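You operate a simulated robot arm through the tools that you are given. There is no shell and no other tool. Be economical: measure what you need, move in short steps, check, and stop when the job is done.

The job below is to be done with a simulated two-armed robot. You get a single attempt, and the scene is never put back.

JOB
Fetch the black roller from the middle shelf of the steel shelves and set it on the top of the orange cabinet. Open the wooden table drawer, fetch the green safety glasses and set it in the inside of the wooden table drawer, then shut the drawer. Open the middle packing drawer. Do these in any order.

It is judged by the outcome, as a careful person would: the job done as asked, and still so three seconds after it is handed in. It fails if anything else is knocked over, pushed out of place, dropped, spilled or broken.

ROBOT AND FRAMES
Two 7-joint arms with fingered hands on one trunk, on a base that drives. Base frame: it is fixed to the floor where the robot stands at the start and does not move with it; the origin is under the middle of the robot, x ahead of it, y to its left, z up; the surface under the hand at the start is at about z = 900. Lengths are in mm, angles in rad, forces in N, time in s.
The left shoulder is at the start at [23, 182, 1430], the right one opposite. With the tool pointing down near the work surface each hand reaches from about 100 to 720 mm from the robot's upright axis, wherever it stands, measured 20 degrees to its own side. Places, roughly: inside of the wooden table drawer [-1200, 900, 800]; middle packing drawer [200, 4000, 400]; top of the orange cabinet [1100, -100, 900]; wooden table drawer [-1100, 900, 800]. Payload 3.8 kg a hand.
Tool frame (each hand has its own): the origin (TCP) lies between the finger pads and is the grasp point; the fingertips stand 30 mm ahead of it; z points along the fingers, y is the line along which they close. Largest opening 104 mm; the body of the gripper starts 35 mm behind the TCP. The gripper is a hand of 4 fingers: y runs from the thumb to the fingers, the wrist lies at [-17, -104, -178] in the tool frame.
Orientation is told as [roll, pitch, yaw] about the base's x, y, z axes, in that order, counted from this pose: with the fingers straight down and the wrist toward the robot, the tool's x, y and z point along [0, 1, 0], [1, 0, 0] and [0, 0, -1] of the base frame.

CONTROLS
- The arms move only by the tool send_rows. It takes "left_deltas", "right_deltas" or both (then of equal length, played together; a hand with none holds still); each is a list of rows, each a list of 2 entries, a list of its own where there are three numbers: the shift along the tool's x, y, z in units of 25 mm (1.0 is 25 mm), then the turn, a rotation vector about the tool's x, y, z in units of 4 degrees (1.0 is 4 degrees). In form: [[[dx, dy, dz], [wx, wy, wz]], ...]. A call has 1 to 8 rows; each row shifts and turns the commanded pose from where the row before left it, along the tool's axes as they then stand. A call with a number of a shift or a turn outside -1 to 1 is refused whole. A row lasts 0.2 s, in which the tool goes at most 50 mm and 0.15 rad; a call with a longer step from one row to the next is refused whole. A pose out of reach is approached as far as the arm can. The call stops where the force on the tool passes 40 N (or 10 N more than at its start, if that is more) or the arm is blocked; 0.2 s more then pass. In this call time passes only in rows, and 0.2 s behind the last. It gives the time, the measured TCP pose, the force on the tool (base axes), the opening and the grip force at its end, in the units of the frame above (readings bear some noise), with the torque about the TCP (base axes, N m) and any sound that the robot's microphone picked up, and new pictures: "views" is both (left out), scene, wrist or none (wrist: the cameras of the hands that moved).
- Cameras (640 x 400 px; columns grow to the right, rows downward): "scene" is now at [91.5, -7.8, 1585.2]; the picture's right is [-0.13, -0.99, 0.00], its down [-0.77, 0.10, -0.63] and it looks along [0.63, -0.08, -0.77] (base axes); focal length 256 px, centre (320, 200). "left" rides on the left gripper at [-66, -90, -126] in its tool frame; the picture's right is [-0.78, -0.30, 0.56], its down [0.57, -0.70, 0.42] and it looks along [0.26, 0.65, 0.71] (tool axes); focal length 275 px, centre (320, 200). "right" rides on the right gripper at [66, -90, -126] in its tool frame; the picture's right is [-0.78, 0.30, -0.56], its down [-0.57, -0.70, 0.42] and it looks along [-0.27, 0.65, 0.71] (tool axes); focal length 275 px, centre (320, 200). There is no depth. A picture from a camera that has moved, and an enlarged one, comes with that camera's place and axes in the base frame and with its lens.
- slide_trunk(by): slides the trunk up (or, below 0, down) by that many mm; the arms and the scene camera ride with it, the base frame stays. It gives what a move gives, with no picture.
- roll_base(legs): drives the robot by 1 to 6 legs, each [ahead, left, turn to the left] in mm, mm and rad, along the robot's own axes; the way and the turn of a leg run together, so that a leg with both is an arc; at most 1500 mm and 3.142 rad a leg. The arms and the cameras ride along, it lands a little off, and it stops where it bumps. It gives what a move gives, and a new picture of the scene camera.
- curl_fingers(index, middle, ring, thumb_bend, thumb_turn, hand): sets how far each is bent, from 0 (flat) to 100 (curled in); at 30 the hand is open as for a grip, at 70 the pads meet at the TCP. One left out holds its place. A second passes; each finger stops where it meets its share of the squeeze, and holds until it gets a number again. It is the only way to open and close the hand. It gives what a move gives, with no picture; readings hold the bend of each and the force on the fingers (four entries, about 0 where the hand has none), thumb and palm. thumb_turn goes from beside the hand (0) to across from the fingers (100), as for a grip.
- aim_head(pan, tilt): turns the head with the scene camera to pan (to the left, within 1.501 rad either way) and tilt (down, from -0.506 to 1.204), counted from straight ahead of the robot. It gives what a move gives, and a new picture of the scene camera.
- close_up(camera, box): a new picture of the part [left, top, right, bottom] of that camera's present view, enlarged. No time passes.
- sign_off(): hands the job in; it is judged then, once.

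Work in short steps. Places have to be worked out from the pictures, the camera data and where the tool is seen: move nearer, look again, correct. Check each grasp and each placing, and mend what went wrong. You have 165 turns and 260 pictures in all, those below and enlarged ones among them. Open the grippers and draw the arms clear of the work before you hand the job in, unless the task says otherwise; then end with one line.

The tools are called after "Emit:" by a JSON object that holds its "method" and its "body". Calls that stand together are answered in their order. send_rows: Moves the arms, as the interface text tells. Its arguments: {"type":"object","properties":{"left_deltas":{"type":"array","items":{"type":"array"}},"right_deltas":{"type":"array","items":{"type":"array"}},"views":{"type":"string","enum":["both","scene","wrist","none"]}},"required":[]} The other tools are called the same way: slide_trunk (by) slides the trunk up or down; curl_fingers (index, middle, ring, thumb_bend, thumb_turn, hand) moves the fingers one by one; roll_base (legs) drives the base; aim_head (pan, tilt) turns the head that bears the scene camera; close_up (camera, box) takes an enlarged picture of a part of a camera's view; sign_off () hands the job in.

At the start:

```text
t: 0.0
left_tcp_pos: [332.3, 148.6, 1129.0]
left_ee_rot: [0.0, 0.0, 0.001]
left_ft_force: [-0.2, 0.3, 0.4]
left_wrist_torque: [-0.01, -0.02, 0.0]
left_opening: 103.7
left_grasp_force: 0.0
left_shape: jaw
left_bend: [30.0, 30.0, 30.0, 30.0, 97.0]
left_finger forces: [0.0, 0.1, 0.0, 0.0, 0.0, 0.0]
right_tcp_pos: [410.3, -130.2, 1000.6]
right_ee_rot: [0.001, 0.001, -0.001]
right_ft_force: [0.4, 0.0, 0.2]
right_wrist_torque: [0.0, 0.02, 0.01]
right_opening: 104.1
right_grasp_force: 0.0
right_shape: jaw
right_bend: [30.0, 30.0, 30.0, 30.0, 97.0]
right_finger forces: [0.0, 0.1, 0.0, 0.1, 0.0, 0.0]
trunk travel left (down, up): [-580.0, 176.0]
robot x, y, heading: [0.2, -1.8, -0.003]
head pan, tilt: [-0.126, 0.883]
```

scene: 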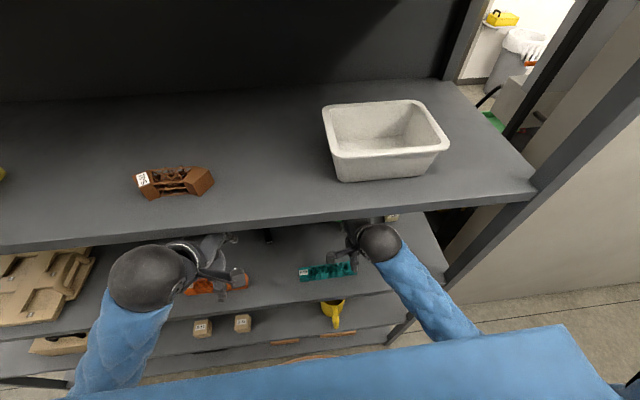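
right: 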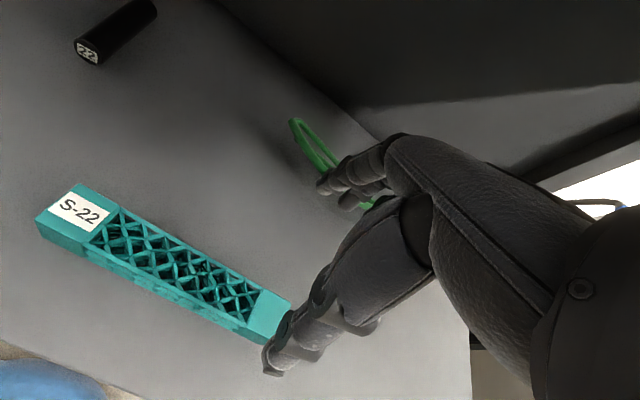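
left: 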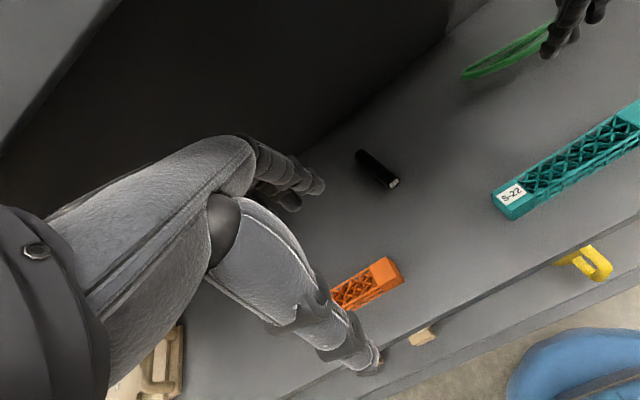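

I'll get my bearings first: close-ups of the shelf objects from the wrist cameras, plus a wider scene look.

Emit:
{"method": "close_up", "body": {"camera": "left", "box": [320, 0, 640, 200]}}

Emit:
{"method": "aim_head", "body": {"pan": 0, "tilt": 0.2}}

Emit:
{"method": "aim_head", "body": {"pan": 1.4, "tilt": 0.4}}

Emit:
{"method": "aim_head", "body": {"pan": -1.4, "tilt": 0.4}}

```text
2.00 times, centred on (480, 100) of left
camera zoom: at [242.1, 84.0, 1254.3], right [-0.3, -0.78, -0.56], down [-0.7, 0.57, -0.42], along [0.65, 0.26, -0.71], focal length 551 px, centre (0, 400)
```

zoom: 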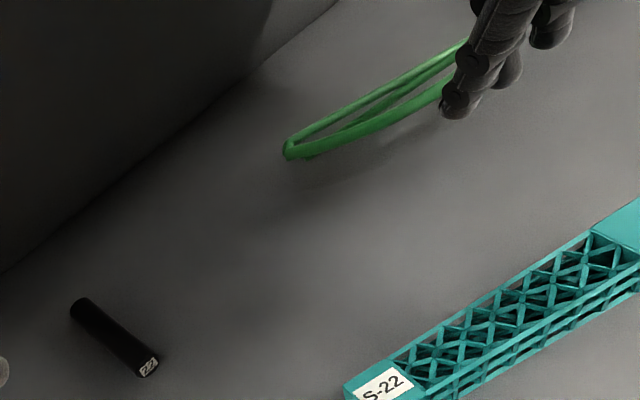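

```text
t: 1.1
left_tcp_pos: [332.9, 148.9, 1130.0]
left_ee_rot: [0.0, 0.0, 0.0]
left_ft_force: [0.5, 0.0, 1.5]
left_wrist_torque: [0.03, 0.0, 0.0]
left_opening: 104.0
left_grasp_force: 0.0
left_shape: jaw
left_bend: [30.0, 30.0, 30.0, 30.0, 97.0]
left_finger forces: [0.0, 0.0, 0.0, 0.0, 0.0, 0.1]
right_tcp_pos: [410.9, -130.5, 999.1]
right_ee_rot: [0.001, 0.002, 0.0]
right_ft_force: [0.4, 0.3, -0.1]
right_wrist_torque: [0.02, 0.02, -0.01]
right_opening: 103.6
right_grasp_force: 0.0
right_shape: jaw
right_bend: [30.0, 30.0, 30.0, 30.0, 97.0]
right_finger forces: [0.1, 0.1, 0.1, 0.0, 0.0, 0.0]
trunk travel left (down, up): [-580.0, 176.0]
robot x, y, heading: [2.6, 3.3, 0.001]
head pan, tilt: [0.0, 0.201]
camera scene: at [108.9, 1.8, 1645.4], right [0.0, -1.0, 0.0], down [-0.2, 0.0, -0.98], along [0.98, 0.0, -0.2], focal length 256 px, centre (320, 200)
```

scene: 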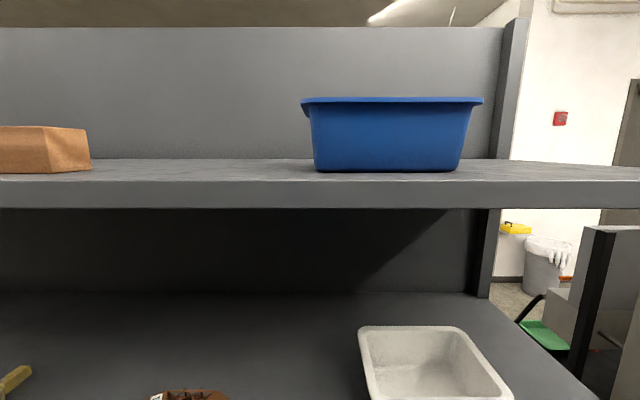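

```text
t: 2.6
left_tcp_pos: [333.3, 148.1, 1129.5]
left_ee_rot: [0.0, 0.001, -0.001]
left_ft_force: [1.4, 0.0, -0.2]
left_wrist_torque: [0.0, -0.02, -0.01]
left_opening: 103.8
left_grasp_force: 0.1
left_shape: jaw
left_bend: [30.0, 30.0, 30.0, 30.0, 97.0]
left_finger forces: [0.1, 0.0, 0.0, 0.0, 0.1, 0.0]
right_tcp_pos: [410.8, -127.9, 999.7]
right_ee_rot: [0.0, -0.001, 0.0]
right_ft_force: [0.6, -1.0, -0.3]
right_wrist_torque: [0.0, 0.01, -0.03]
right_opening: 103.5
right_grasp_force: 0.1
right_shape: jaw
right_bend: [30.0, 30.0, 30.0, 30.0, 97.0]
right_finger forces: [0.1, 0.0, 0.2, 0.0, 0.0, 0.0]
trunk travel left (down, up): [-580.0, 176.0]
robot x, y, heading: [1.2, -0.3, -0.003]
head pan, tilt: [1.4, 0.4]
camera scene: at [31.5, 93.1, 1627.0], right [0.99, -0.17, 0.0], down [-0.07, -0.38, -0.92], along [0.16, 0.91, -0.39], focal length 256 px, centre (320, 200)
```

scene: 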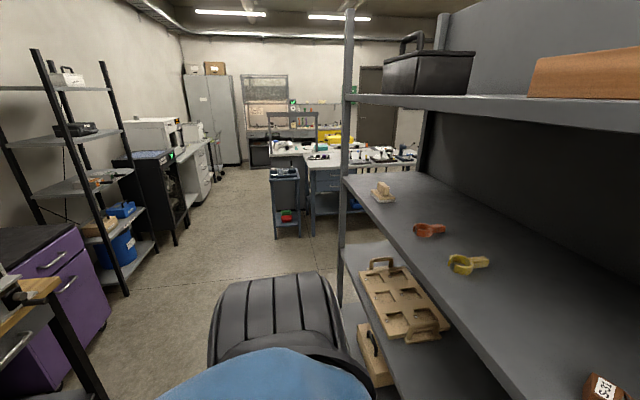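

```text
t: 5.1
left_tcp_pos: [332.2, 149.4, 1129.0]
left_ee_rot: [-0.001, -0.001, -0.002]
left_ft_force: [0.5, -0.2, 0.1]
left_wrist_torque: [-0.01, 0.01, 0.0]
left_opening: 103.8
left_grasp_force: 0.1
left_shape: jaw
left_bend: [30.0, 30.0, 30.0, 30.0, 97.0]
left_finger forces: [0.1, 0.1, 0.0, 0.0, 0.0, 0.1]
right_tcp_pos: [411.0, -130.5, 998.4]
right_ee_rot: [0.001, -0.001, 0.0]
right_ft_force: [-0.2, -0.1, -0.8]
right_wrist_torque: [0.03, 0.01, 0.02]
right_opening: 103.6
right_grasp_force: 0.1
right_shape: jaw
right_bend: [30.0, 30.0, 30.0, 30.0, 97.0]
right_finger forces: [0.0, 0.1, 0.0, 0.1, 0.1, 0.0]
trunk travel left (down, up): [-580.0, 176.0]
robot x, y, heading: [0.4, 1.5, -0.001]
head pan, tilt: [-1.4, 0.4]
camera scene: at [31.5, -89.5, 1627.0], right [-0.99, -0.17, 0.0], down [-0.07, 0.38, -0.92], along [0.16, -0.91, -0.39], focal length 256 px, centre (320, 200)
```

scene: 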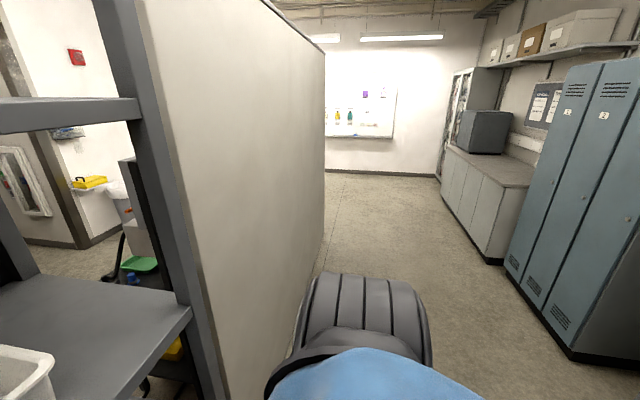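

The black roller (label 22) triangulates to about [530, 98, 915] on the z=900 shelf. I'll back off 450 mm so that the trunk can come down and I can look straight into that shelf.

Emit:
{"method": "roll_base", "body": {"legs": [[-450, 0, 0]]}}

Emit:
{"method": "slide_trunk", "body": {"by": -400}}

Emit:
{"method": "aim_head", "body": {"pan": 0, "tilt": 0.3}}

```text
t: 7.8
left_tcp_pos: [-120.9, 148.7, 1129.9]
left_ee_rot: [0.001, 0.0, 0.001]
left_ft_force: [0.4, -0.1, -0.2]
left_wrist_torque: [0.02, 0.0, -0.03]
left_opening: 103.6
left_grasp_force: 0.0
left_shape: jaw
left_bend: [30.0, 30.0, 30.0, 30.0, 97.0]
left_finger forces: [0.0, 0.0, 0.0, 0.0, 0.0, 0.0]
right_tcp_pos: [-42.7, -130.7, 1001.1]
right_ee_rot: [0.001, 0.0, 0.003]
right_ft_force: [0.5, -0.7, -0.1]
right_wrist_torque: [0.0, -0.03, 0.0]
right_opening: 103.6
right_grasp_force: 0.0
right_shape: jaw
right_bend: [30.0, 30.0, 30.0, 30.0, 97.0]
right_finger forces: [0.0, 0.0, 0.1, 0.0, 0.0, 0.0]
trunk travel left (down, up): [-580.0, 176.0]
robot x, y, heading: [-453.9, -0.7, 0.005]
head pan, tilt: [-1.4, 0.4]
camera scene: at [-422.5, -90.1, 1627.0], right [-0.98, -0.17, 0.0], down [-0.07, 0.38, -0.92], along [0.16, -0.91, -0.39], focal length 256 px, centre (320, 200)
```

scene: 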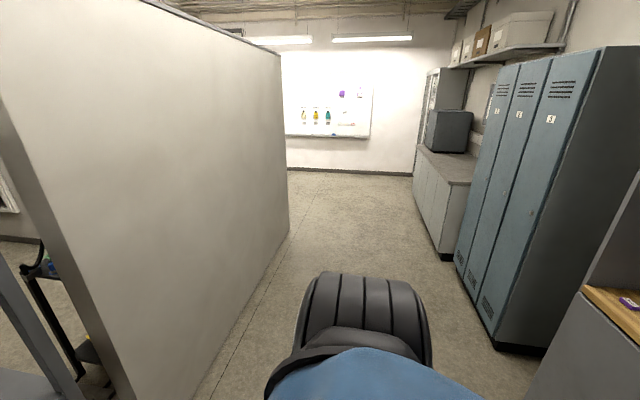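

```text
t: 11.6
left_tcp_pos: [-112.2, 149.5, 663.5]
left_ee_rot: [-0.001, 0.23, 0.002]
left_ft_force: [-1.3, -0.1, -0.4]
left_wrist_torque: [-0.01, 0.02, -0.04]
left_opening: 103.8
left_grasp_force: 0.1
left_shape: jaw
left_bend: [30.0, 30.0, 30.0, 30.0, 97.0]
left_finger forces: [0.1, 0.0, 0.1, 0.0, 0.0, 0.0]
right_tcp_pos: [-42.4, -129.0, 600.3]
right_ee_rot: [0.001, -0.002, 0.002]
right_ft_force: [-0.4, 0.8, -0.6]
right_wrist_torque: [-0.01, 0.0, 0.0]
right_opening: 103.7
right_grasp_force: 0.0
right_shape: jaw
right_bend: [30.0, 30.0, 30.0, 30.0, 97.0]
right_finger forces: [0.0, 0.1, 0.0, 0.0, 0.0, 0.0]
trunk travel left (down, up): [-180.0, 576.0]
robot x, y, heading: [-457.9, -1.4, 0.002]
head pan, tilt: [-1.4, 0.4]
```

```text
t: 13.2
left_tcp_pos: [-114.3, 148.4, 662.6]
left_ee_rot: [0.0, 0.229, 0.003]
left_ft_force: [-0.4, -0.2, 0.4]
left_wrist_torque: [0.01, -0.01, -0.01]
left_opening: 103.8
left_grasp_force: 0.1
left_shape: jaw
left_bend: [30.0, 30.0, 30.0, 30.0, 97.0]
left_finger forces: [0.0, 0.0, 0.0, 0.0, 0.1, 0.0]
right_tcp_pos: [-42.2, -128.4, 598.9]
right_ee_rot: [0.0, -0.001, 0.004]
right_ft_force: [0.5, 0.1, 0.7]
right_wrist_torque: [-0.02, 0.03, -0.03]
right_opening: 103.7
right_grasp_force: 0.1
right_shape: jaw
right_bend: [30.0, 30.0, 30.0, 30.0, 97.0]
right_finger forces: [0.1, 0.0, 0.0, 0.0, 0.1, 0.0]
trunk travel left (down, up): [-180.0, 576.0]
robot x, y, heading: [-455.4, 1.0, 0.005]
head pan, tilt: [0.0, 0.3]
camera scene: at [-229.6, 1.7, 1230.5], right [0.0, -1.0, 0.0], down [-0.3, 0.0, -0.96], along [0.96, 0.0, -0.3], focal length 256 px, centre (320, 200)
```

scene: 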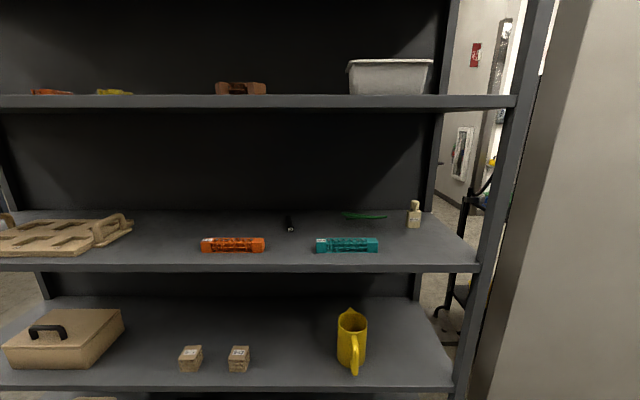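

The shelf is open from the front. I'll zoom in on the green item and the roller.

Emit:
{"method": "close_up", "body": {"camera": "scene", "box": [260, 180, 440, 280]}}

```text
3.56 times, centred on (350, 230) of scene
camera zoom: at [-229.6, 1.7, 1230.5], right [0.0, -1.0, 0.0], down [-0.3, 0.0, -0.96], along [0.96, 0.0, -0.3], focal length 908 px, centre (213, 93)
```

zoom: 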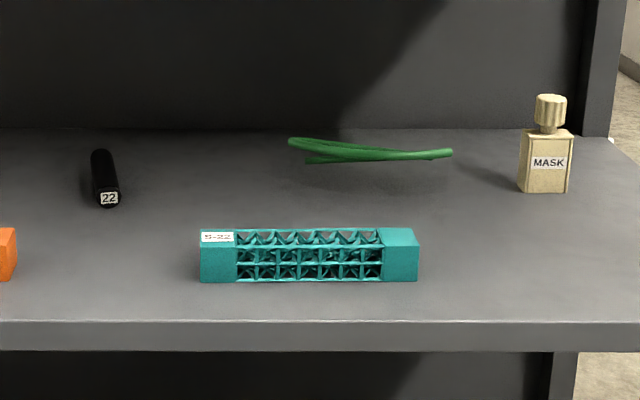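

The roller's axis runs roughly along x, tilted about +0.2 rad, centred near [533, 99, 912]; the shelf's front edge is at x≈311 and the shelf above starts at z≈1250. I'll raise the trunk again, then yaw the left hand and draw the right arm back.

Emit:
{"method": "slide_trunk", "body": {"by": 400}}

Emit:
{"method": "send_rows", "body": {"left_deltas": [[[0, 0, 0], [0, 0, 1]], [[0, 0, 0], [0, 0, 1]], [[0, 0, 0], [0, 0, 1]], [[0, 0, 0], [0, 0, 1]], [[0, 0, 0], [0, 0, 1]], [[0, 0, 0], [0, 0, 1]], [[0, 0, 0], [0, 0, 1]], [[0, 0, 0], [0, 0, 1]]], "right_deltas": [[[0, -1, 0], [0, 0, 0]], [[0, -1, 0], [0, 0, 0]], [[0, -1, 0], [0, 0, 0]], [[0, -1, 0], [0, 0, 0]], [[0, -1, 0], [0, 0, 0]], [[0, -1, 0], [0, 0, 0]], [[0, -1, 0], [0, 0, 0]], [[0, -1, 0], [0, 0, 0]]], "views": "none"}}

Emit:
{"method": "send_rows", "body": {"left_deltas": [[[0, 0, 0], [0, 0, 1]], [[0, 0, 0], [0, 0, 1]], [[0, 0, 0], [0, 0, 1]], [[0, 0, 0], [0, 0, 1]], [[0, 0, 0], [0, 0, 1]], [[0, 0, 0], [0, 0, 1]], [[0, 0, 0], [0, 0, 1]], [[0, 0, 0], [0, 0, 1]]], "views": "none"}}

Emit:
{"method": "aim_head", "body": {"pan": 0, "tilt": 0.9}}

```text
t: 17.0
left_tcp_pos: [-113.1, 150.0, 1064.1]
left_ee_rot: [0.001, 0.231, 0.005]
left_ft_force: [0.3, 0.1, -0.2]
left_wrist_torque: [-0.01, -0.01, 0.01]
left_opening: 103.9
left_grasp_force: 0.1
left_shape: jaw
left_bend: [30.0, 30.0, 30.0, 30.0, 97.0]
left_finger forces: [0.0, 0.0, 0.0, 0.0, 0.1, 0.0]
right_tcp_pos: [-44.1, -130.5, 999.3]
right_ee_rot: [-0.002, 0.001, 0.003]
right_ft_force: [-0.1, -0.3, -0.3]
right_wrist_torque: [0.0, -0.01, 0.04]
right_opening: 103.8
right_grasp_force: 0.0
right_shape: jaw
right_bend: [30.0, 30.0, 30.0, 30.0, 97.0]
right_finger forces: [0.0, 0.0, 0.0, 0.0, 0.1, 0.0]
trunk travel left (down, up): [-580.0, 176.0]
robot x, y, heading: [-452.5, -2.4, 0.0]
head pan, tilt: [0.0, 0.3]
```

```text
t: 19.0
left_tcp_pos: [-112.3, 148.6, 1062.8]
left_ee_rot: [-0.123, 0.193, -0.567]
left_ft_force: [1.1, 0.6, -0.1]
left_wrist_torque: [-0.03, 0.01, 0.01]
left_opening: 103.5
left_grasp_force: 0.1
left_shape: jaw
left_bend: [30.0, 30.0, 30.0, 30.0, 97.0]
left_finger forces: [0.0, 0.1, 0.0, 0.0, 0.0, 0.1]
right_tcp_pos: [-230.8, -183.1, 990.8]
right_ee_rot: [-0.092, -0.007, -0.071]
right_ft_force: [0.9, -0.5, 0.5]
right_wrist_torque: [0.02, 0.03, 0.0]
right_opening: 103.8
right_grasp_force: 0.0
right_shape: jaw
right_bend: [30.0, 30.0, 30.0, 30.0, 97.0]
right_finger forces: [0.0, 0.1, 0.0, 0.0, 0.1, 0.1]
trunk travel left (down, up): [-580.0, 176.0]
robot x, y, heading: [-456.5, -2.6, 0.004]
head pan, tilt: [0.0, 0.3]
stopped in row 8 (right hand): the arm was blocked; the commanded pose is now the measured one
```

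```text
t: 20.8
left_tcp_pos: [-111.2, 150.0, 1062.4]
left_ee_rot: [-0.208, 0.1, -1.125]
left_ft_force: [-0.6, 0.3, -0.6]
left_wrist_torque: [-0.04, 0.04, -0.01]
left_opening: 103.7
left_grasp_force: 0.2
left_shape: jaw
left_bend: [30.0, 30.0, 30.0, 30.0, 97.0]
left_finger forces: [0.0, 0.0, 0.0, 0.0, 0.0, 0.1]
right_tcp_pos: [-231.8, -183.2, 990.6]
right_ee_rot: [-0.092, -0.007, -0.07]
right_ft_force: [-0.8, 0.2, -0.1]
right_wrist_torque: [0.0, 0.0, -0.03]
right_opening: 103.7
right_grasp_force: 0.0
right_shape: jaw
right_bend: [30.0, 30.0, 30.0, 30.0, 97.0]
right_finger forces: [0.1, 0.1, 0.0, 0.0, 0.0, 0.0]
trunk travel left (down, up): [-580.0, 176.0]
robot x, y, heading: [-456.0, -3.3, 0.009]
head pan, tilt: [0.0, 0.3]
```

```text
t: 21.8
left_tcp_pos: [-112.3, 150.0, 1062.8]
left_ee_rot: [-0.207, 0.099, -1.125]
left_ft_force: [0.4, 0.2, -0.4]
left_wrist_torque: [-0.01, 0.0, 0.01]
left_opening: 103.9
left_grasp_force: 0.1
left_shape: jaw
left_bend: [30.0, 30.0, 30.0, 30.0, 97.0]
left_finger forces: [0.0, 0.0, 0.0, 0.0, 0.0, 0.1]
right_tcp_pos: [-230.3, -182.7, 991.4]
right_ee_rot: [-0.092, -0.008, -0.071]
right_ft_force: [0.6, 0.3, -0.3]
right_wrist_torque: [0.0, 0.01, 0.02]
right_opening: 103.7
right_grasp_force: 0.0
right_shape: jaw
right_bend: [30.0, 30.0, 30.0, 30.0, 97.0]
right_finger forces: [0.0, 0.1, 0.1, 0.1, 0.0, 0.0]
trunk travel left (down, up): [-580.0, 176.0]
robot x, y, heading: [-451.6, 0.7, 0.007]
head pan, tilt: [0.0, 0.901]
camera scene: at [-362.2, 1.4, 1584.0], right [0.0, -1.0, 0.0], down [-0.78, 0.0, -0.62], along [0.62, 0.0, -0.78], focal length 256 px, centre (320, 200)
```

scene: 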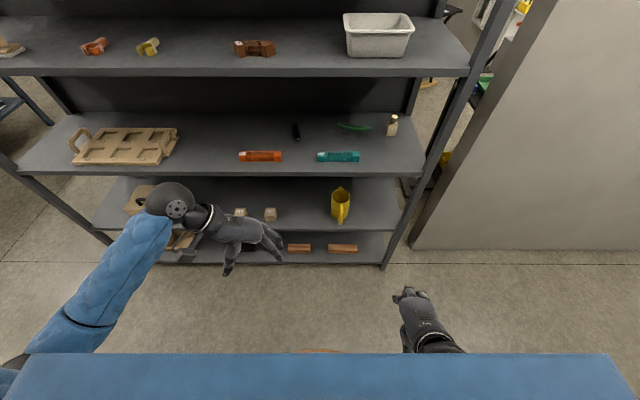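

I'll level the left hand out to yaw ≈ -1.37, then drive in to robot position x≈-10, y≈-50.

Emit:
{"method": "send_rows", "body": {"left_deltas": [[[0, 0, 0], [-0.36, 0.74, 0.88]], [[0, 0, 0], [-0.36, 0.74, 0.88]], [[0, 0, 0], [-0.36, 0.74, 0.88]], [[0, 0, 0], [-0.36, 0.74, 0.88]]], "views": "none"}}

Emit:
{"method": "roll_base", "body": {"legs": [[0, -50, 0], [440, 0, 0]]}}

```text
t: 22.8
left_tcp_pos: [-113.1, 150.7, 1063.4]
left_ee_rot: [-0.007, -0.027, -1.36]
left_ft_force: [-0.1, 0.6, -0.2]
left_wrist_torque: [-0.03, -0.02, 0.01]
left_opening: 103.7
left_grasp_force: 0.0
left_shape: jaw
left_bend: [30.0, 30.0, 30.0, 30.0, 97.0]
left_finger forces: [0.0, 0.0, 0.0, 0.0, 0.0, 0.1]
right_tcp_pos: [-230.9, -182.6, 991.5]
right_ee_rot: [-0.09, -0.008, -0.073]
right_ft_force: [0.0, 0.0, -0.7]
right_wrist_torque: [-0.02, 0.04, -0.01]
right_opening: 103.7
right_grasp_force: 0.0
right_shape: jaw
right_bend: [30.0, 30.0, 30.0, 30.0, 97.0]
right_finger forces: [0.0, 0.0, 0.0, 0.1, 0.0, 0.1]
trunk travel left (down, up): [-580.0, 176.0]
robot x, y, heading: [-453.1, 1.9, 0.01]
head pan, tilt: [0.0, 0.901]
```

```text
t: 25.9
left_tcp_pos: [286.9, 99.6, 1052.8]
left_ee_rot: [-0.037, -0.019, -1.372]
left_ft_force: [0.0, -0.3, 0.0]
left_wrist_torque: [0.02, 0.05, -0.01]
left_opening: 103.5
left_grasp_force: 0.1
left_shape: jaw
left_bend: [30.0, 30.0, 30.0, 30.0, 97.0]
left_finger forces: [0.0, 0.1, 0.0, 0.0, 0.1, 0.0]
right_tcp_pos: [186.6, -230.0, 992.3]
right_ee_rot: [-0.094, -0.012, -0.065]
right_ft_force: [0.0, -0.9, 1.2]
right_wrist_torque: [-0.02, 0.0, 0.04]
right_opening: 103.8
right_grasp_force: 0.1
right_shape: jaw
right_bend: [30.0, 30.0, 30.0, 30.0, 97.0]
right_finger forces: [0.0, 0.0, 0.1, 0.1, 0.0, 0.0]
trunk travel left (down, up): [-580.0, 176.0]
robot x, y, heading: [-32.5, -49.9, 0.004]
head pan, tilt: [0.0, 0.901]
stopped in leg 2: the robot was blocked; the commanded pose is now the measured one
camera scene: at [52.2, -44.5, 1584.2], right [0.01, -1.0, 0.0], down [-0.78, -0.01, -0.62], along [0.62, 0.0, -0.78], focal length 256 px, centre (320, 200)
```

scene: 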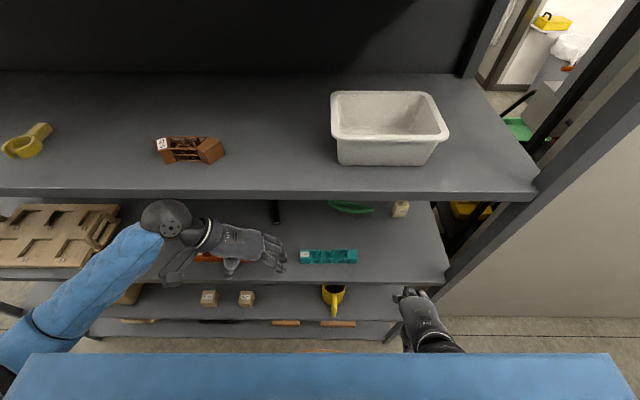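

The left wrist likely touched the upper shelf's edge (wrist top around z 1280 against 1250). I'll back off, lower the trunk 150 so the forearm lies flatter, and set the TCP near z≈985.

Emit:
{"method": "roll_base", "body": {"legs": [[-150, 0, 0]]}}

Emit:
{"method": "slide_trunk", "body": {"by": -150}}

Emit:
{"method": "send_rows", "body": {"left_deltas": [[[0, 0, -1], [0.2, 0.3, 0]], [[0, 0, -1], [0.1, 0.2, 0]], [[0, 0, -1], [0, 0, 0]], [[0, 0, -0.2], [0, 0, 0]]], "views": "both"}}

```text
t: 27.3
left_tcp_pos: [144.3, 98.9, 1054.7]
left_ee_rot: [-0.031, -0.02, -1.365]
left_ft_force: [0.3, -0.2, 0.0]
left_wrist_torque: [0.0, 0.0, 0.01]
left_opening: 103.5
left_grasp_force: 0.0
left_shape: jaw
left_bend: [30.0, 30.0, 30.0, 30.0, 97.0]
left_finger forces: [0.0, 0.0, 0.1, 0.0, 0.0, 0.1]
right_tcp_pos: [39.5, -232.0, 990.0]
right_ee_rot: [-0.093, -0.009, -0.065]
right_ft_force: [0.9, -0.5, -0.3]
right_wrist_torque: [-0.01, -0.04, 0.01]
right_opening: 103.8
right_grasp_force: 0.1
right_shape: jaw
right_bend: [30.0, 30.0, 30.0, 30.0, 97.0]
right_finger forces: [0.0, 0.0, 0.1, 0.0, 0.1, 0.1]
trunk travel left (down, up): [-580.0, 176.0]
robot x, y, heading: [-183.0, -49.8, 0.009]
head pan, tilt: [0.0, 0.901]
camera scene: at [-93.4, -47.8, 1584.0], right [0.01, -1.0, 0.0], down [-0.78, -0.01, -0.62], along [0.62, 0.01, -0.78], focal length 256 px, centre (320, 200)
```

scene: 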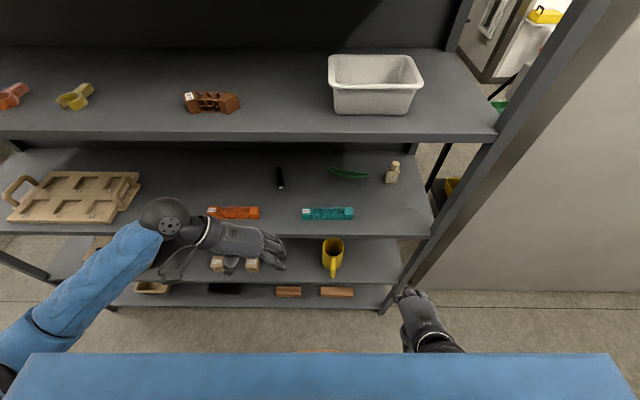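

```text
t: 29.0
left_tcp_pos: [143.6, 99.5, 905.3]
left_ee_rot: [-0.032, -0.022, -1.365]
left_ft_force: [-1.0, -0.7, 0.0]
left_wrist_torque: [0.02, -0.01, -0.03]
left_opening: 103.4
left_grasp_force: 0.0
left_shape: jaw
left_bend: [30.0, 30.0, 30.0, 30.0, 97.0]
left_finger forces: [0.1, 0.0, 0.1, 0.0, 0.0, 0.0]
right_tcp_pos: [37.7, -251.2, 831.5]
right_ee_rot: [-0.139, 0.006, -0.072]
right_ft_force: [-0.2, 0.3, -0.4]
right_wrist_torque: [-0.01, 0.03, -0.02]
right_opening: 103.9
right_grasp_force: 0.1
right_shape: jaw
right_bend: [30.0, 30.0, 30.0, 30.0, 97.0]
right_finger forces: [0.1, 0.0, 0.1, 0.0, 0.0, 0.0]
trunk travel left (down, up): [-430.0, 326.0]
robot x, y, heading: [-183.0, -51.2, 0.009]
head pan, tilt: [0.0, 0.901]
```

```text
t: 30.0
left_tcp_pos: [143.7, 98.0, 985.7]
left_ee_rot: [0.004, 0.001, -1.365]
left_ft_force: [0.1, -0.3, -0.5]
left_wrist_torque: [-0.02, 0.0, -0.03]
left_opening: 103.7
left_grasp_force: 0.0
left_shape: jaw
left_bend: [30.0, 30.0, 30.0, 30.0, 97.0]
left_finger forces: [0.0, 0.0, 0.1, 0.1, 0.0, 0.0]
right_tcp_pos: [37.5, -253.1, 832.2]
right_ee_rot: [-0.139, 0.008, -0.074]
right_ft_force: [-0.2, -0.5, 0.9]
right_wrist_torque: [-0.03, 0.02, 0.01]
right_opening: 103.7
right_grasp_force: 0.1
right_shape: jaw
right_bend: [30.0, 30.0, 30.0, 30.0, 97.0]
right_finger forces: [0.0, 0.0, 0.1, 0.0, 0.0, 0.0]
trunk travel left (down, up): [-430.0, 326.0]
robot x, y, heading: [-183.6, -50.6, 0.012]
head pan, tilt: [0.0, 0.901]
camera scene: at [-72.6, -47.6, 1433.3], right [0.01, -1.0, 0.0], down [-0.78, -0.01, -0.62], along [0.62, 0.01, -0.78], focal length 256 px, centre (320, 200)
camera left: at [60.5, 173.9, 1109.7], right [-0.82, 0.13, -0.56], down [0.42, 0.8, -0.42], along [0.39, -0.58, -0.71], focal length 275 px, centre (320, 200)
```

scene: 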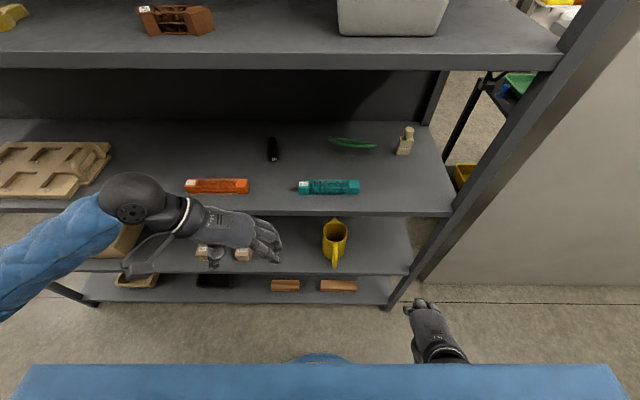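
left: 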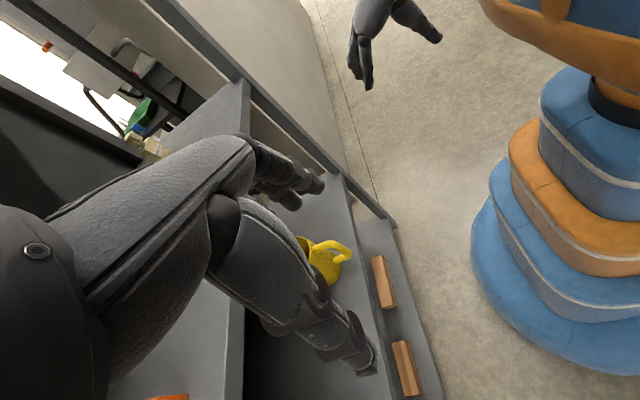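

Pose looks right, wrist top around 1210 now. Drive ahead 175.

Emit:
{"method": "roll_base", "body": {"legs": [[175, 0, 0]]}}

```text
t: 31.5
left_tcp_pos: [323.2, 100.6, 984.8]
left_ee_rot: [0.001, 0.0, -1.366]
left_ft_force: [1.1, 0.7, -0.1]
left_wrist_torque: [0.0, 0.04, -0.04]
left_opening: 103.8
left_grasp_force: 0.1
left_shape: jaw
left_bend: [30.0, 30.0, 30.0, 30.0, 97.0]
left_finger forces: [0.0, 0.0, 0.1, 0.0, 0.0, 0.0]
right_tcp_pos: [215.3, -251.7, 831.2]
right_ee_rot: [-0.139, 0.009, -0.074]
right_ft_force: [-0.8, -1.1, -0.4]
right_wrist_torque: [-0.02, 0.03, 0.02]
right_opening: 103.6
right_grasp_force: 0.1
right_shape: jaw
right_bend: [30.0, 30.0, 30.0, 30.0, 97.0]
right_finger forces: [0.0, 0.1, 0.0, 0.0, 0.0, 0.0]
trunk travel left (down, up): [-430.0, 326.0]
robot x, y, heading: [-4.1, -48.6, 0.012]
head pan, tilt: [0.0, 0.901]
camera scene: at [106.9, -46.1, 1433.1], right [0.01, -1.0, 0.0], down [-0.78, -0.01, -0.62], along [0.62, 0.01, -0.78], focal length 256 px, centre (320, 200)
```

scene: 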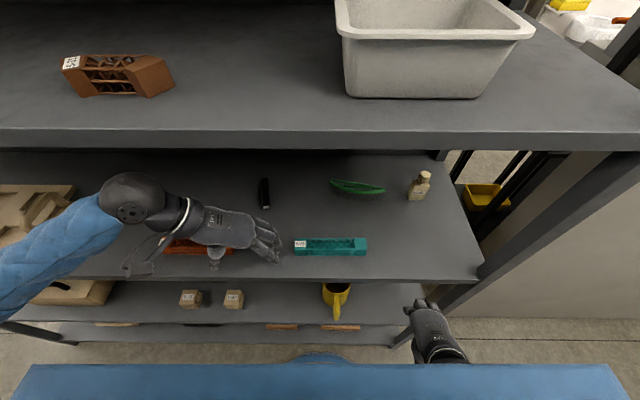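

Slide the hand 200 mm forward over the roller.

Emit:
{"method": "send_rows", "body": {"left_deltas": [[[0.979, 0.203, 0], [0, 0, 0]], [[0.979, 0.203, 0], [0, 0, 0]], [[0.979, 0.203, 0], [0, 0, 0]], [[0.979, 0.203, 0], [0, 0, 0]], [[0.979, 0.203, 0], [0, 0, 0]], [[0.979, 0.203, 0], [0, 0, 0]], [[0.979, 0.203, 0], [0, 0, 0]], [[0.979, 0.203, 0], [0, 0, 0]]], "views": "both"}}

```text
t: 33.3
left_tcp_pos: [523.1, 99.7, 985.1]
left_ee_rot: [0.002, 0.0, -1.366]
left_ft_force: [0.2, 0.4, -0.5]
left_wrist_torque: [-0.02, 0.03, 0.01]
left_opening: 103.9
left_grasp_force: 0.1
left_shape: jaw
left_bend: [30.0, 30.0, 30.0, 30.0, 97.0]
left_finger forces: [0.1, 0.0, 0.1, 0.0, 0.0, 0.0]
right_tcp_pos: [215.1, -253.4, 831.9]
right_ee_rot: [-0.144, 0.01, -0.077]
right_ft_force: [0.3, 0.1, -0.2]
right_wrist_torque: [0.02, 0.02, 0.0]
right_opening: 103.7
right_grasp_force: 0.1
right_shape: jaw
right_bend: [30.0, 30.0, 30.0, 30.0, 97.0]
right_finger forces: [0.1, 0.0, 0.1, 0.0, 0.1, 0.0]
trunk travel left (down, up): [-430.0, 326.0]
robot x, y, heading: [-9.2, -51.0, 0.012]
head pan, tilt: [0.0, 0.901]
camera scene: at [105.7, -46.4, 1433.2], right [0.01, -1.0, 0.0], down [-0.78, -0.01, -0.62], along [0.62, 0.01, -0.78], focal length 256 px, centre (320, 200)
camera left: at [439.3, 174.7, 1110.1], right [-0.82, 0.13, -0.56], down [0.42, 0.8, -0.42], along [0.39, -0.58, -0.71], focal length 275 px, centre (320, 200)
```

scene: 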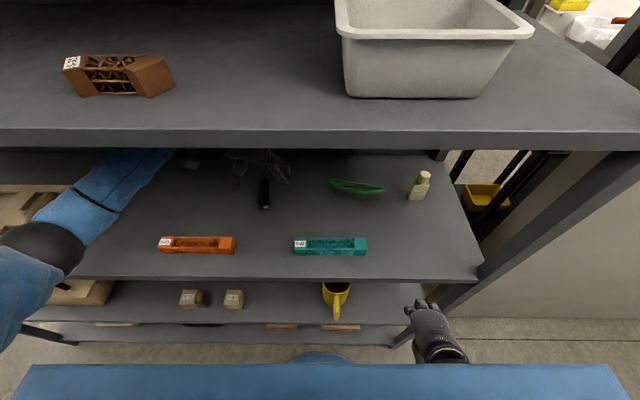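
left: 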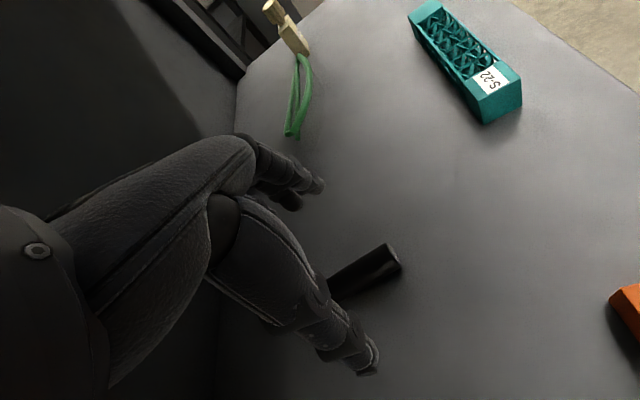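

Roller centre re-estimates to about [533, 101]. Shift 12 mm forward and descend 42 mm, then look.

Emit:
{"method": "send_rows", "body": {"left_deltas": [[[0.47, 0.1, 0.5], [0, 0, 0]], [[0, 0, 0.6], [0, 0, 0]], [[0, 0, 0.6], [0, 0, 0]]], "views": "both"}}

Emit:
{"method": "close_up", "body": {"camera": "scene", "box": [200, 140, 340, 230]}}

```text
t: 34.1
left_tcp_pos: [534.8, 99.8, 943.0]
left_ee_rot: [0.003, 0.001, -1.368]
left_ft_force: [-0.8, -0.1, 0.5]
left_wrist_torque: [0.0, 0.03, 0.0]
left_opening: 103.7
left_grasp_force: 0.0
left_shape: jaw
left_bend: [30.0, 30.0, 30.0, 30.0, 97.0]
left_finger forces: [0.0, 0.0, 0.0, 0.0, 0.0, 0.0]
right_tcp_pos: [214.5, -253.2, 832.7]
right_ee_rot: [-0.145, 0.008, -0.077]
right_ft_force: [0.8, 0.3, -0.1]
right_wrist_torque: [-0.01, -0.03, 0.02]
right_opening: 103.9
right_grasp_force: 0.1
right_shape: jaw
right_bend: [30.0, 30.0, 30.0, 30.0, 97.0]
right_finger forces: [0.0, 0.0, 0.1, 0.0, 0.0, 0.1]
trunk travel left (down, up): [-430.0, 326.0]
robot x, y, heading: [-4.6, -50.5, 0.007]
head pan, tilt: [0.0, 0.901]
camera scene: at [105.6, -46.3, 1433.2], right [0.01, -1.0, 0.0], down [-0.78, -0.01, -0.62], along [0.62, 0.01, -0.78], focal length 256 px, centre (320, 200)
camera left: at [451.0, 175.1, 1068.5], right [-0.82, 0.13, -0.56], down [0.42, 0.8, -0.42], along [0.39, -0.58, -0.71], focal length 275 px, centre (320, 200)
```

scene: 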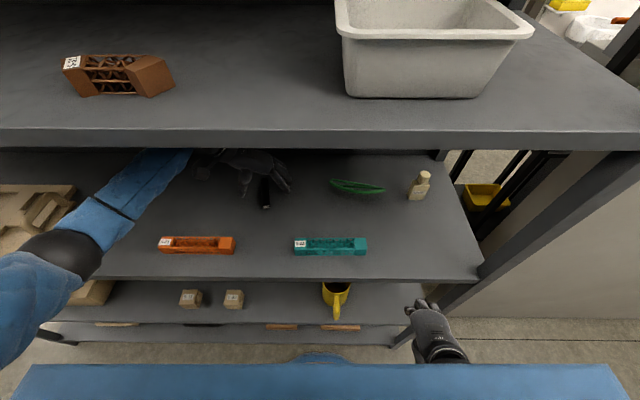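
left: 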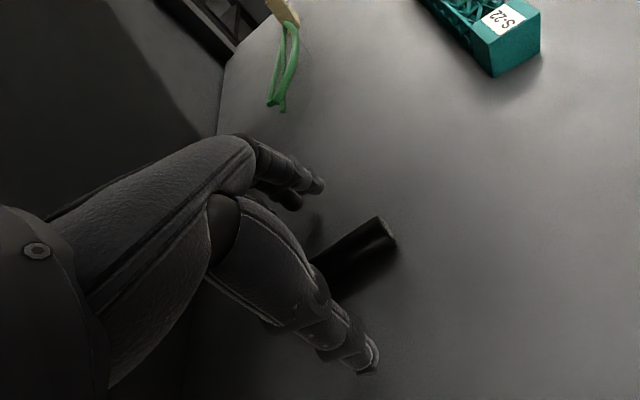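

```text
4.44 times, centred on (270, 185) of scene
camera zoom: at [105.6, -46.3, 1433.2], right [0.01, -1.0, 0.0], down [-0.78, -0.01, -0.62], along [0.62, 0.01, -0.78], focal length 1135 px, centre (542, 267)
```

zoom: 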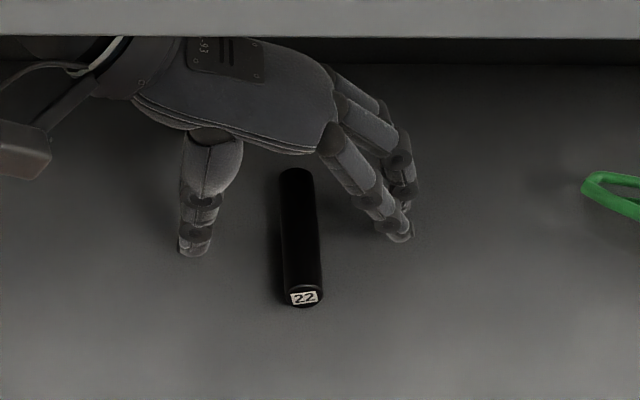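

The roller lies neatly between thumb and fingers. Lower 13 mm, back 8 mm along its axis, then close.

Emit:
{"method": "send_rows", "body": {"left_deltas": [[[-0.3, 0, 0.25], [0, 0, 0]], [[0, 0, 0.25], [0, 0, 0]]], "views": "none"}}

Emit:
{"method": "curl_fingers", "body": {"hand": "left", "index": 70, "middle": 70, "ring": 70, "thumb_bend": 70}}

Emit:
{"method": "close_up", "body": {"camera": "scene", "box": [200, 140, 340, 230]}}

```text
t: 34.7
left_tcp_pos: [527.2, 99.3, 931.6]
left_ee_rot: [0.003, 0.001, -1.368]
left_ft_force: [0.0, -0.3, 0.4]
left_wrist_torque: [0.0, 0.02, 0.01]
left_opening: 103.5
left_grasp_force: 0.0
left_shape: jaw
left_bend: [30.0, 30.0, 30.0, 30.0, 97.0]
left_finger forces: [0.0, 0.1, 0.0, 0.0, 0.0, 0.0]
right_tcp_pos: [214.0, -253.3, 830.9]
right_ee_rot: [-0.142, 0.007, -0.076]
right_ft_force: [-0.7, 0.2, 0.6]
right_wrist_torque: [0.02, 0.02, 0.0]
right_opening: 103.8
right_grasp_force: 0.0
right_shape: jaw
right_bend: [30.0, 30.0, 30.0, 30.0, 97.0]
right_finger forces: [0.0, 0.0, 0.0, 0.0, 0.0, 0.1]
trunk travel left (down, up): [-430.0, 326.0]
robot x, y, heading: [-6.9, -47.1, 0.006]
head pan, tilt: [0.0, 0.901]
```

```text
t: 35.7
left_tcp_pos: [527.7, 97.6, 932.1]
left_ee_rot: [0.005, -0.002, -1.366]
left_ft_force: [3.7, -1.2, 13.8]
left_wrist_torque: [0.06, 0.03, -0.03]
left_opening: 18.6
left_grasp_force: 13.7
left_shape: fingers
left_bend: [65.0, 67.0, 68.0, 65.0, 96.0]
left_finger forces: [6.9, 3.7, 1.4, 0.0, 16.0, 0.0]
right_tcp_pos: [215.1, -253.1, 832.3]
right_ee_rot: [-0.141, 0.007, -0.076]
right_ft_force: [-0.1, 0.2, -0.1]
right_wrist_torque: [-0.06, -0.02, -0.02]
right_opening: 104.0
right_grasp_force: 0.1
right_shape: jaw
right_bend: [30.0, 30.0, 30.0, 30.0, 97.0]
right_finger forces: [0.1, 0.0, 0.1, 0.1, 0.1, 0.1]
trunk travel left (down, up): [-430.0, 326.0]
robot x, y, heading: [-9.6, -50.7, 0.006]
head pan, tilt: [0.0, 0.901]
```

```text
4.44 times, centred on (270, 185) of scene
camera zoom: at [104.3, -46.8, 1433.4], right [0.01, -1.0, 0.0], down [-0.78, -0.01, -0.62], along [0.62, 0.01, -0.78], focal length 1135 px, centre (542, 267)
```

zoom: 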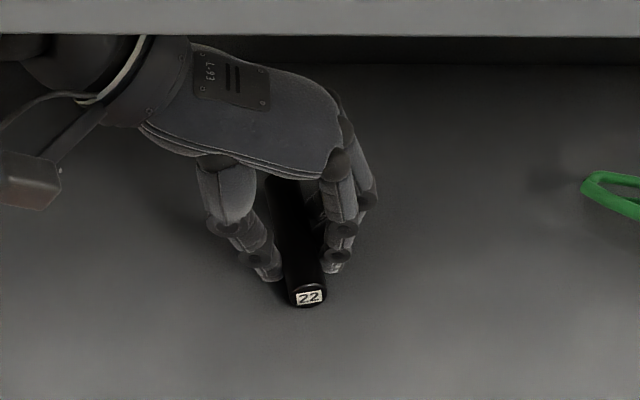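

Held with 14 N. Squeeze a bit firmer and lift 40 mm to check.

Emit:
{"method": "curl_fingers", "body": {"hand": "left", "index": 85, "middle": 85, "ring": 85, "thumb_bend": 85}}

Emit:
{"method": "send_rows", "body": {"left_deltas": [[[0, 0, -0.5], [0, 0, 0]], [[0, 0, -0.6], [0, 0, 0]], [[0, 0, -0.6], [0, 0, 0]]], "views": "scene"}}

Emit:
{"method": "close_up", "body": {"camera": "scene", "box": [200, 140, 340, 230]}}

```text
t: 36.7
left_tcp_pos: [526.9, 97.3, 931.6]
left_ee_rot: [0.001, 0.001, -1.368]
left_ft_force: [-0.4, 2.2, 13.8]
left_wrist_torque: [0.41, 0.22, -0.02]
left_opening: 17.5
left_grasp_force: 29.7
left_shape: fingers
left_bend: [79.0, 76.0, 85.0, 74.0, 92.0]
left_finger forces: [11.5, 10.2, 0.0, 0.0, 37.5, 0.1]
right_tcp_pos: [213.0, -254.2, 832.1]
right_ee_rot: [-0.143, 0.005, -0.078]
right_ft_force: [-0.3, -0.8, -0.3]
right_wrist_torque: [0.0, 0.0, -0.01]
right_opening: 104.0
right_grasp_force: 0.0
right_shape: jaw
right_bend: [30.0, 30.0, 30.0, 30.0, 97.0]
right_finger forces: [0.1, 0.0, 0.1, 0.1, 0.1, 0.1]
trunk travel left (down, up): [-430.0, 326.0]
robot x, y, heading: [-6.2, -50.8, 0.014]
head pan, tilt: [0.0, 0.901]
```

```text
t: 37.5
left_tcp_pos: [526.4, 98.0, 973.9]
left_ee_rot: [0.001, -0.001, -1.365]
left_ft_force: [-0.4, 0.2, -3.6]
left_wrist_torque: [-0.03, 0.03, -0.03]
left_opening: 17.6
left_grasp_force: 22.6
left_shape: fingers
left_bend: [82.0, 77.0, 85.0, 74.0, 92.0]
left_finger forces: [11.6, 10.9, 0.1, 0.1, 23.0, 0.0]
right_tcp_pos: [214.7, -254.3, 831.5]
right_ee_rot: [-0.143, 0.008, -0.077]
right_ft_force: [0.0, -0.2, 0.3]
right_wrist_torque: [0.0, 0.02, 0.0]
right_opening: 103.9
right_grasp_force: 0.0
right_shape: jaw
right_bend: [30.0, 30.0, 30.0, 30.0, 97.0]
right_finger forces: [0.1, 0.0, 0.0, 0.0, 0.1, 0.1]
trunk travel left (down, up): [-430.0, 326.0]
robot x, y, heading: [-4.2, -46.2, 0.007]
head pan, tilt: [0.0, 0.901]
camera scene: at [105.3, -46.1, 1433.2], right [0.01, -1.0, 0.0], down [-0.78, -0.01, -0.62], along [0.62, 0.01, -0.78], focal length 256 px, centre (320, 200)
```

scene: 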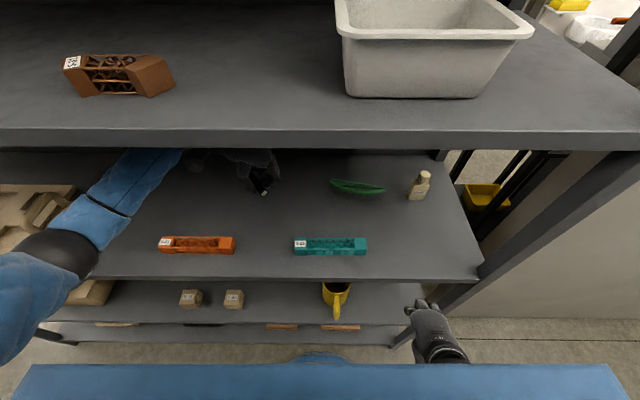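

```text
4.44 times, centred on (270, 185) of scene
camera zoom: at [105.3, -46.1, 1433.2], right [0.01, -1.0, 0.0], down [-0.78, -0.01, -0.62], along [0.62, 0.01, -0.78], focal length 1135 px, centre (542, 267)
```

zoom: 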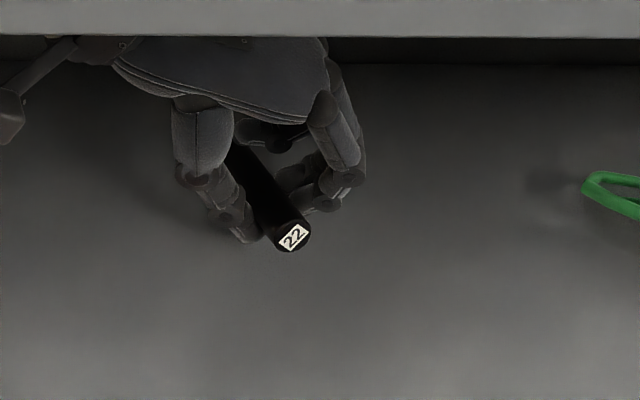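

Lifted and firm. Withdraw the hand 200 mm, then back the base away.

Emit:
{"method": "send_rows", "body": {"left_deltas": [[[-0.979, -0.203, 0], [0, 0, 0]], [[-0.979, -0.203, 0], [0, 0, 0]], [[-0.979, -0.203, 0], [0, 0, 0]], [[-0.979, -0.203, 0], [0, 0, 0]], [[-0.979, -0.203, 0], [0, 0, 0]], [[-0.979, -0.203, 0], [0, 0, 0]], [[-0.979, -0.203, 0], [0, 0, 0]], [[-0.979, -0.203, 0], [0, 0, 0]]], "views": "none"}}

Emit:
{"method": "roll_base", "body": {"legs": [[-450, 0, 0]]}}

Emit:
{"method": "aim_head", "body": {"pan": 1.5, "tilt": 0.5}}

Emit:
{"method": "aim_head", "body": {"pan": -1.0, "tilt": 0.3}}

```text
t: 39.3
left_tcp_pos: [326.2, 97.7, 973.7]
left_ee_rot: [0.003, 0.0, -1.366]
left_ft_force: [0.1, 0.2, -2.3]
left_wrist_torque: [-0.07, 0.01, -0.03]
left_opening: 18.0
left_grasp_force: 23.4
left_shape: fingers
left_bend: [83.0, 77.0, 85.0, 74.0, 92.0]
left_finger forces: [11.8, 11.4, 0.1, 0.1, 23.1, 0.0]
right_tcp_pos: [213.5, -253.0, 831.8]
right_ee_rot: [-0.142, 0.006, -0.074]
right_ft_force: [-0.1, 0.2, -0.5]
right_wrist_torque: [0.01, 0.0, 0.02]
right_opening: 103.7
right_grasp_force: 0.1
right_shape: jaw
right_bend: [30.0, 30.0, 30.0, 30.0, 97.0]
right_finger forces: [0.1, 0.0, 0.1, 0.0, 0.0, 0.0]
trunk travel left (down, up): [-430.0, 326.0]
robot x, y, heading: [-7.0, -48.2, 0.004]
head pan, tilt: [0.0, 0.901]
```

```text
t: 42.1
left_tcp_pos: [-129.1, 93.4, 972.7]
left_ee_rot: [0.004, 0.001, -1.363]
left_ft_force: [-0.3, -0.6, -3.2]
left_wrist_torque: [-0.04, -0.01, -0.01]
left_opening: 18.2
left_grasp_force: 22.9
left_shape: fingers
left_bend: [83.0, 77.0, 85.0, 74.0, 92.0]
left_finger forces: [12.0, 11.5, 0.0, 0.0, 23.1, 0.0]
right_tcp_pos: [-241.6, -258.0, 832.4]
right_ee_rot: [-0.143, 0.008, -0.073]
right_ft_force: [-0.1, -0.2, 0.4]
right_wrist_torque: [-0.03, 0.0, 0.0]
right_opening: 104.0
right_grasp_force: 0.1
right_shape: jaw
right_bend: [30.0, 30.0, 30.0, 30.0, 97.0]
right_finger forces: [0.0, 0.0, 0.0, 0.0, 0.0, 0.0]
trunk travel left (down, up): [-430.0, 326.0]
robot x, y, heading: [-459.8, -55.3, 0.011]
head pan, tilt: [0.0, 0.901]
camera scene: at [-350.9, -50.3, 1433.3], right [0.01, -1.0, 0.0], down [-0.78, -0.01, -0.62], along [0.62, 0.01, -0.78], focal length 256 px, centre (320, 200)
```

scene: 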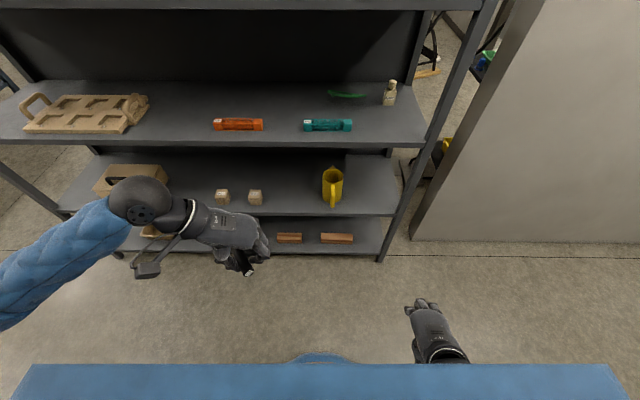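

```text
t: 43.7
left_tcp_pos: [-127.7, 93.7, 973.8]
left_ee_rot: [0.003, 0.001, -1.363]
left_ft_force: [0.2, -0.3, -2.9]
left_wrist_torque: [-0.06, 0.03, 0.0]
left_opening: 18.4
left_grasp_force: 23.4
left_shape: fingers
left_bend: [83.0, 77.0, 85.0, 74.0, 92.0]
left_finger forces: [11.9, 11.4, 0.0, 0.0, 23.1, 0.0]
right_tcp_pos: [-240.0, -258.3, 832.4]
right_ee_rot: [-0.144, 0.007, -0.072]
right_ft_force: [0.2, -0.8, -0.3]
right_wrist_torque: [-0.01, -0.02, -0.02]
right_opening: 103.9
right_grasp_force: 0.0
right_shape: jaw
right_bend: [30.0, 30.0, 30.0, 30.0, 97.0]
right_finger forces: [0.0, 0.1, 0.0, 0.1, 0.0, 0.0]
trunk travel left (down, up): [-430.0, 326.0]
robot x, y, heading: [-462.9, -55.2, 0.008]
head pan, tilt: [1.499, 0.499]
camera scene: at [-419.9, 39.6, 1467.1], right [1.0, -0.06, 0.0], down [-0.03, -0.48, -0.88], along [0.05, 0.88, -0.48], focal length 256 px, centre (320, 200)
```

scene: 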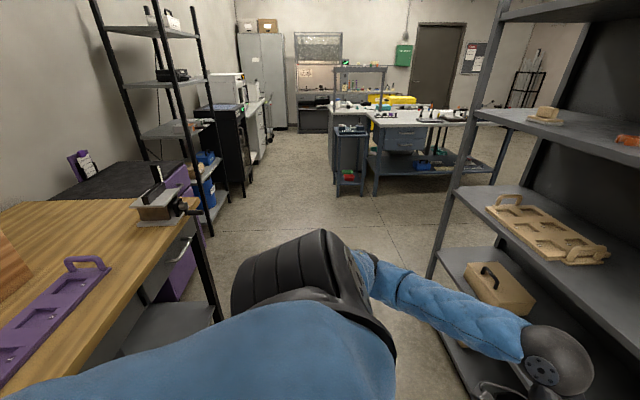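

```text
t: 45.9
left_tcp_pos: [-128.0, 94.9, 974.0]
left_ee_rot: [0.003, -0.001, -1.364]
left_ft_force: [-0.4, -0.3, -2.4]
left_wrist_torque: [-0.01, 0.02, 0.02]
left_opening: 18.1
left_grasp_force: 23.6
left_shape: fingers
left_bend: [83.0, 77.0, 85.0, 74.0, 92.0]
left_finger forces: [12.0, 11.4, 0.0, 0.0, 23.0, 0.0]
right_tcp_pos: [-240.8, -257.3, 832.7]
right_ee_rot: [-0.143, 0.005, -0.074]
right_ft_force: [0.3, -0.3, 0.1]
right_wrist_torque: [-0.03, 0.0, -0.01]
right_opening: 103.9
right_grasp_force: 0.1
right_shape: jaw
right_bend: [30.0, 30.0, 30.0, 30.0, 97.0]
right_finger forces: [0.0, 0.1, 0.1, 0.0, 0.0, 0.1]
trunk travel left (down, up): [-430.0, 326.0]
robot x, y, heading: [-459.5, -52.5, 0.012]
head pan, tilt: [-1.0, 0.3]
camera scene: at [-373.9, -129.2, 1485.5], right [-0.83, -0.55, 0.0], down [-0.16, 0.25, -0.96], along [0.53, -0.8, -0.3], focal length 256 px, centre (320, 200)
```

scene: 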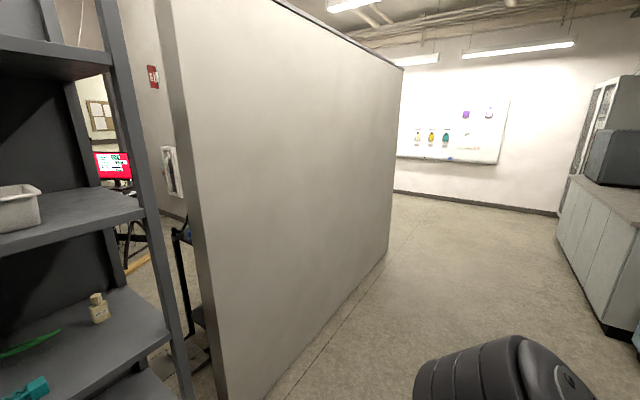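

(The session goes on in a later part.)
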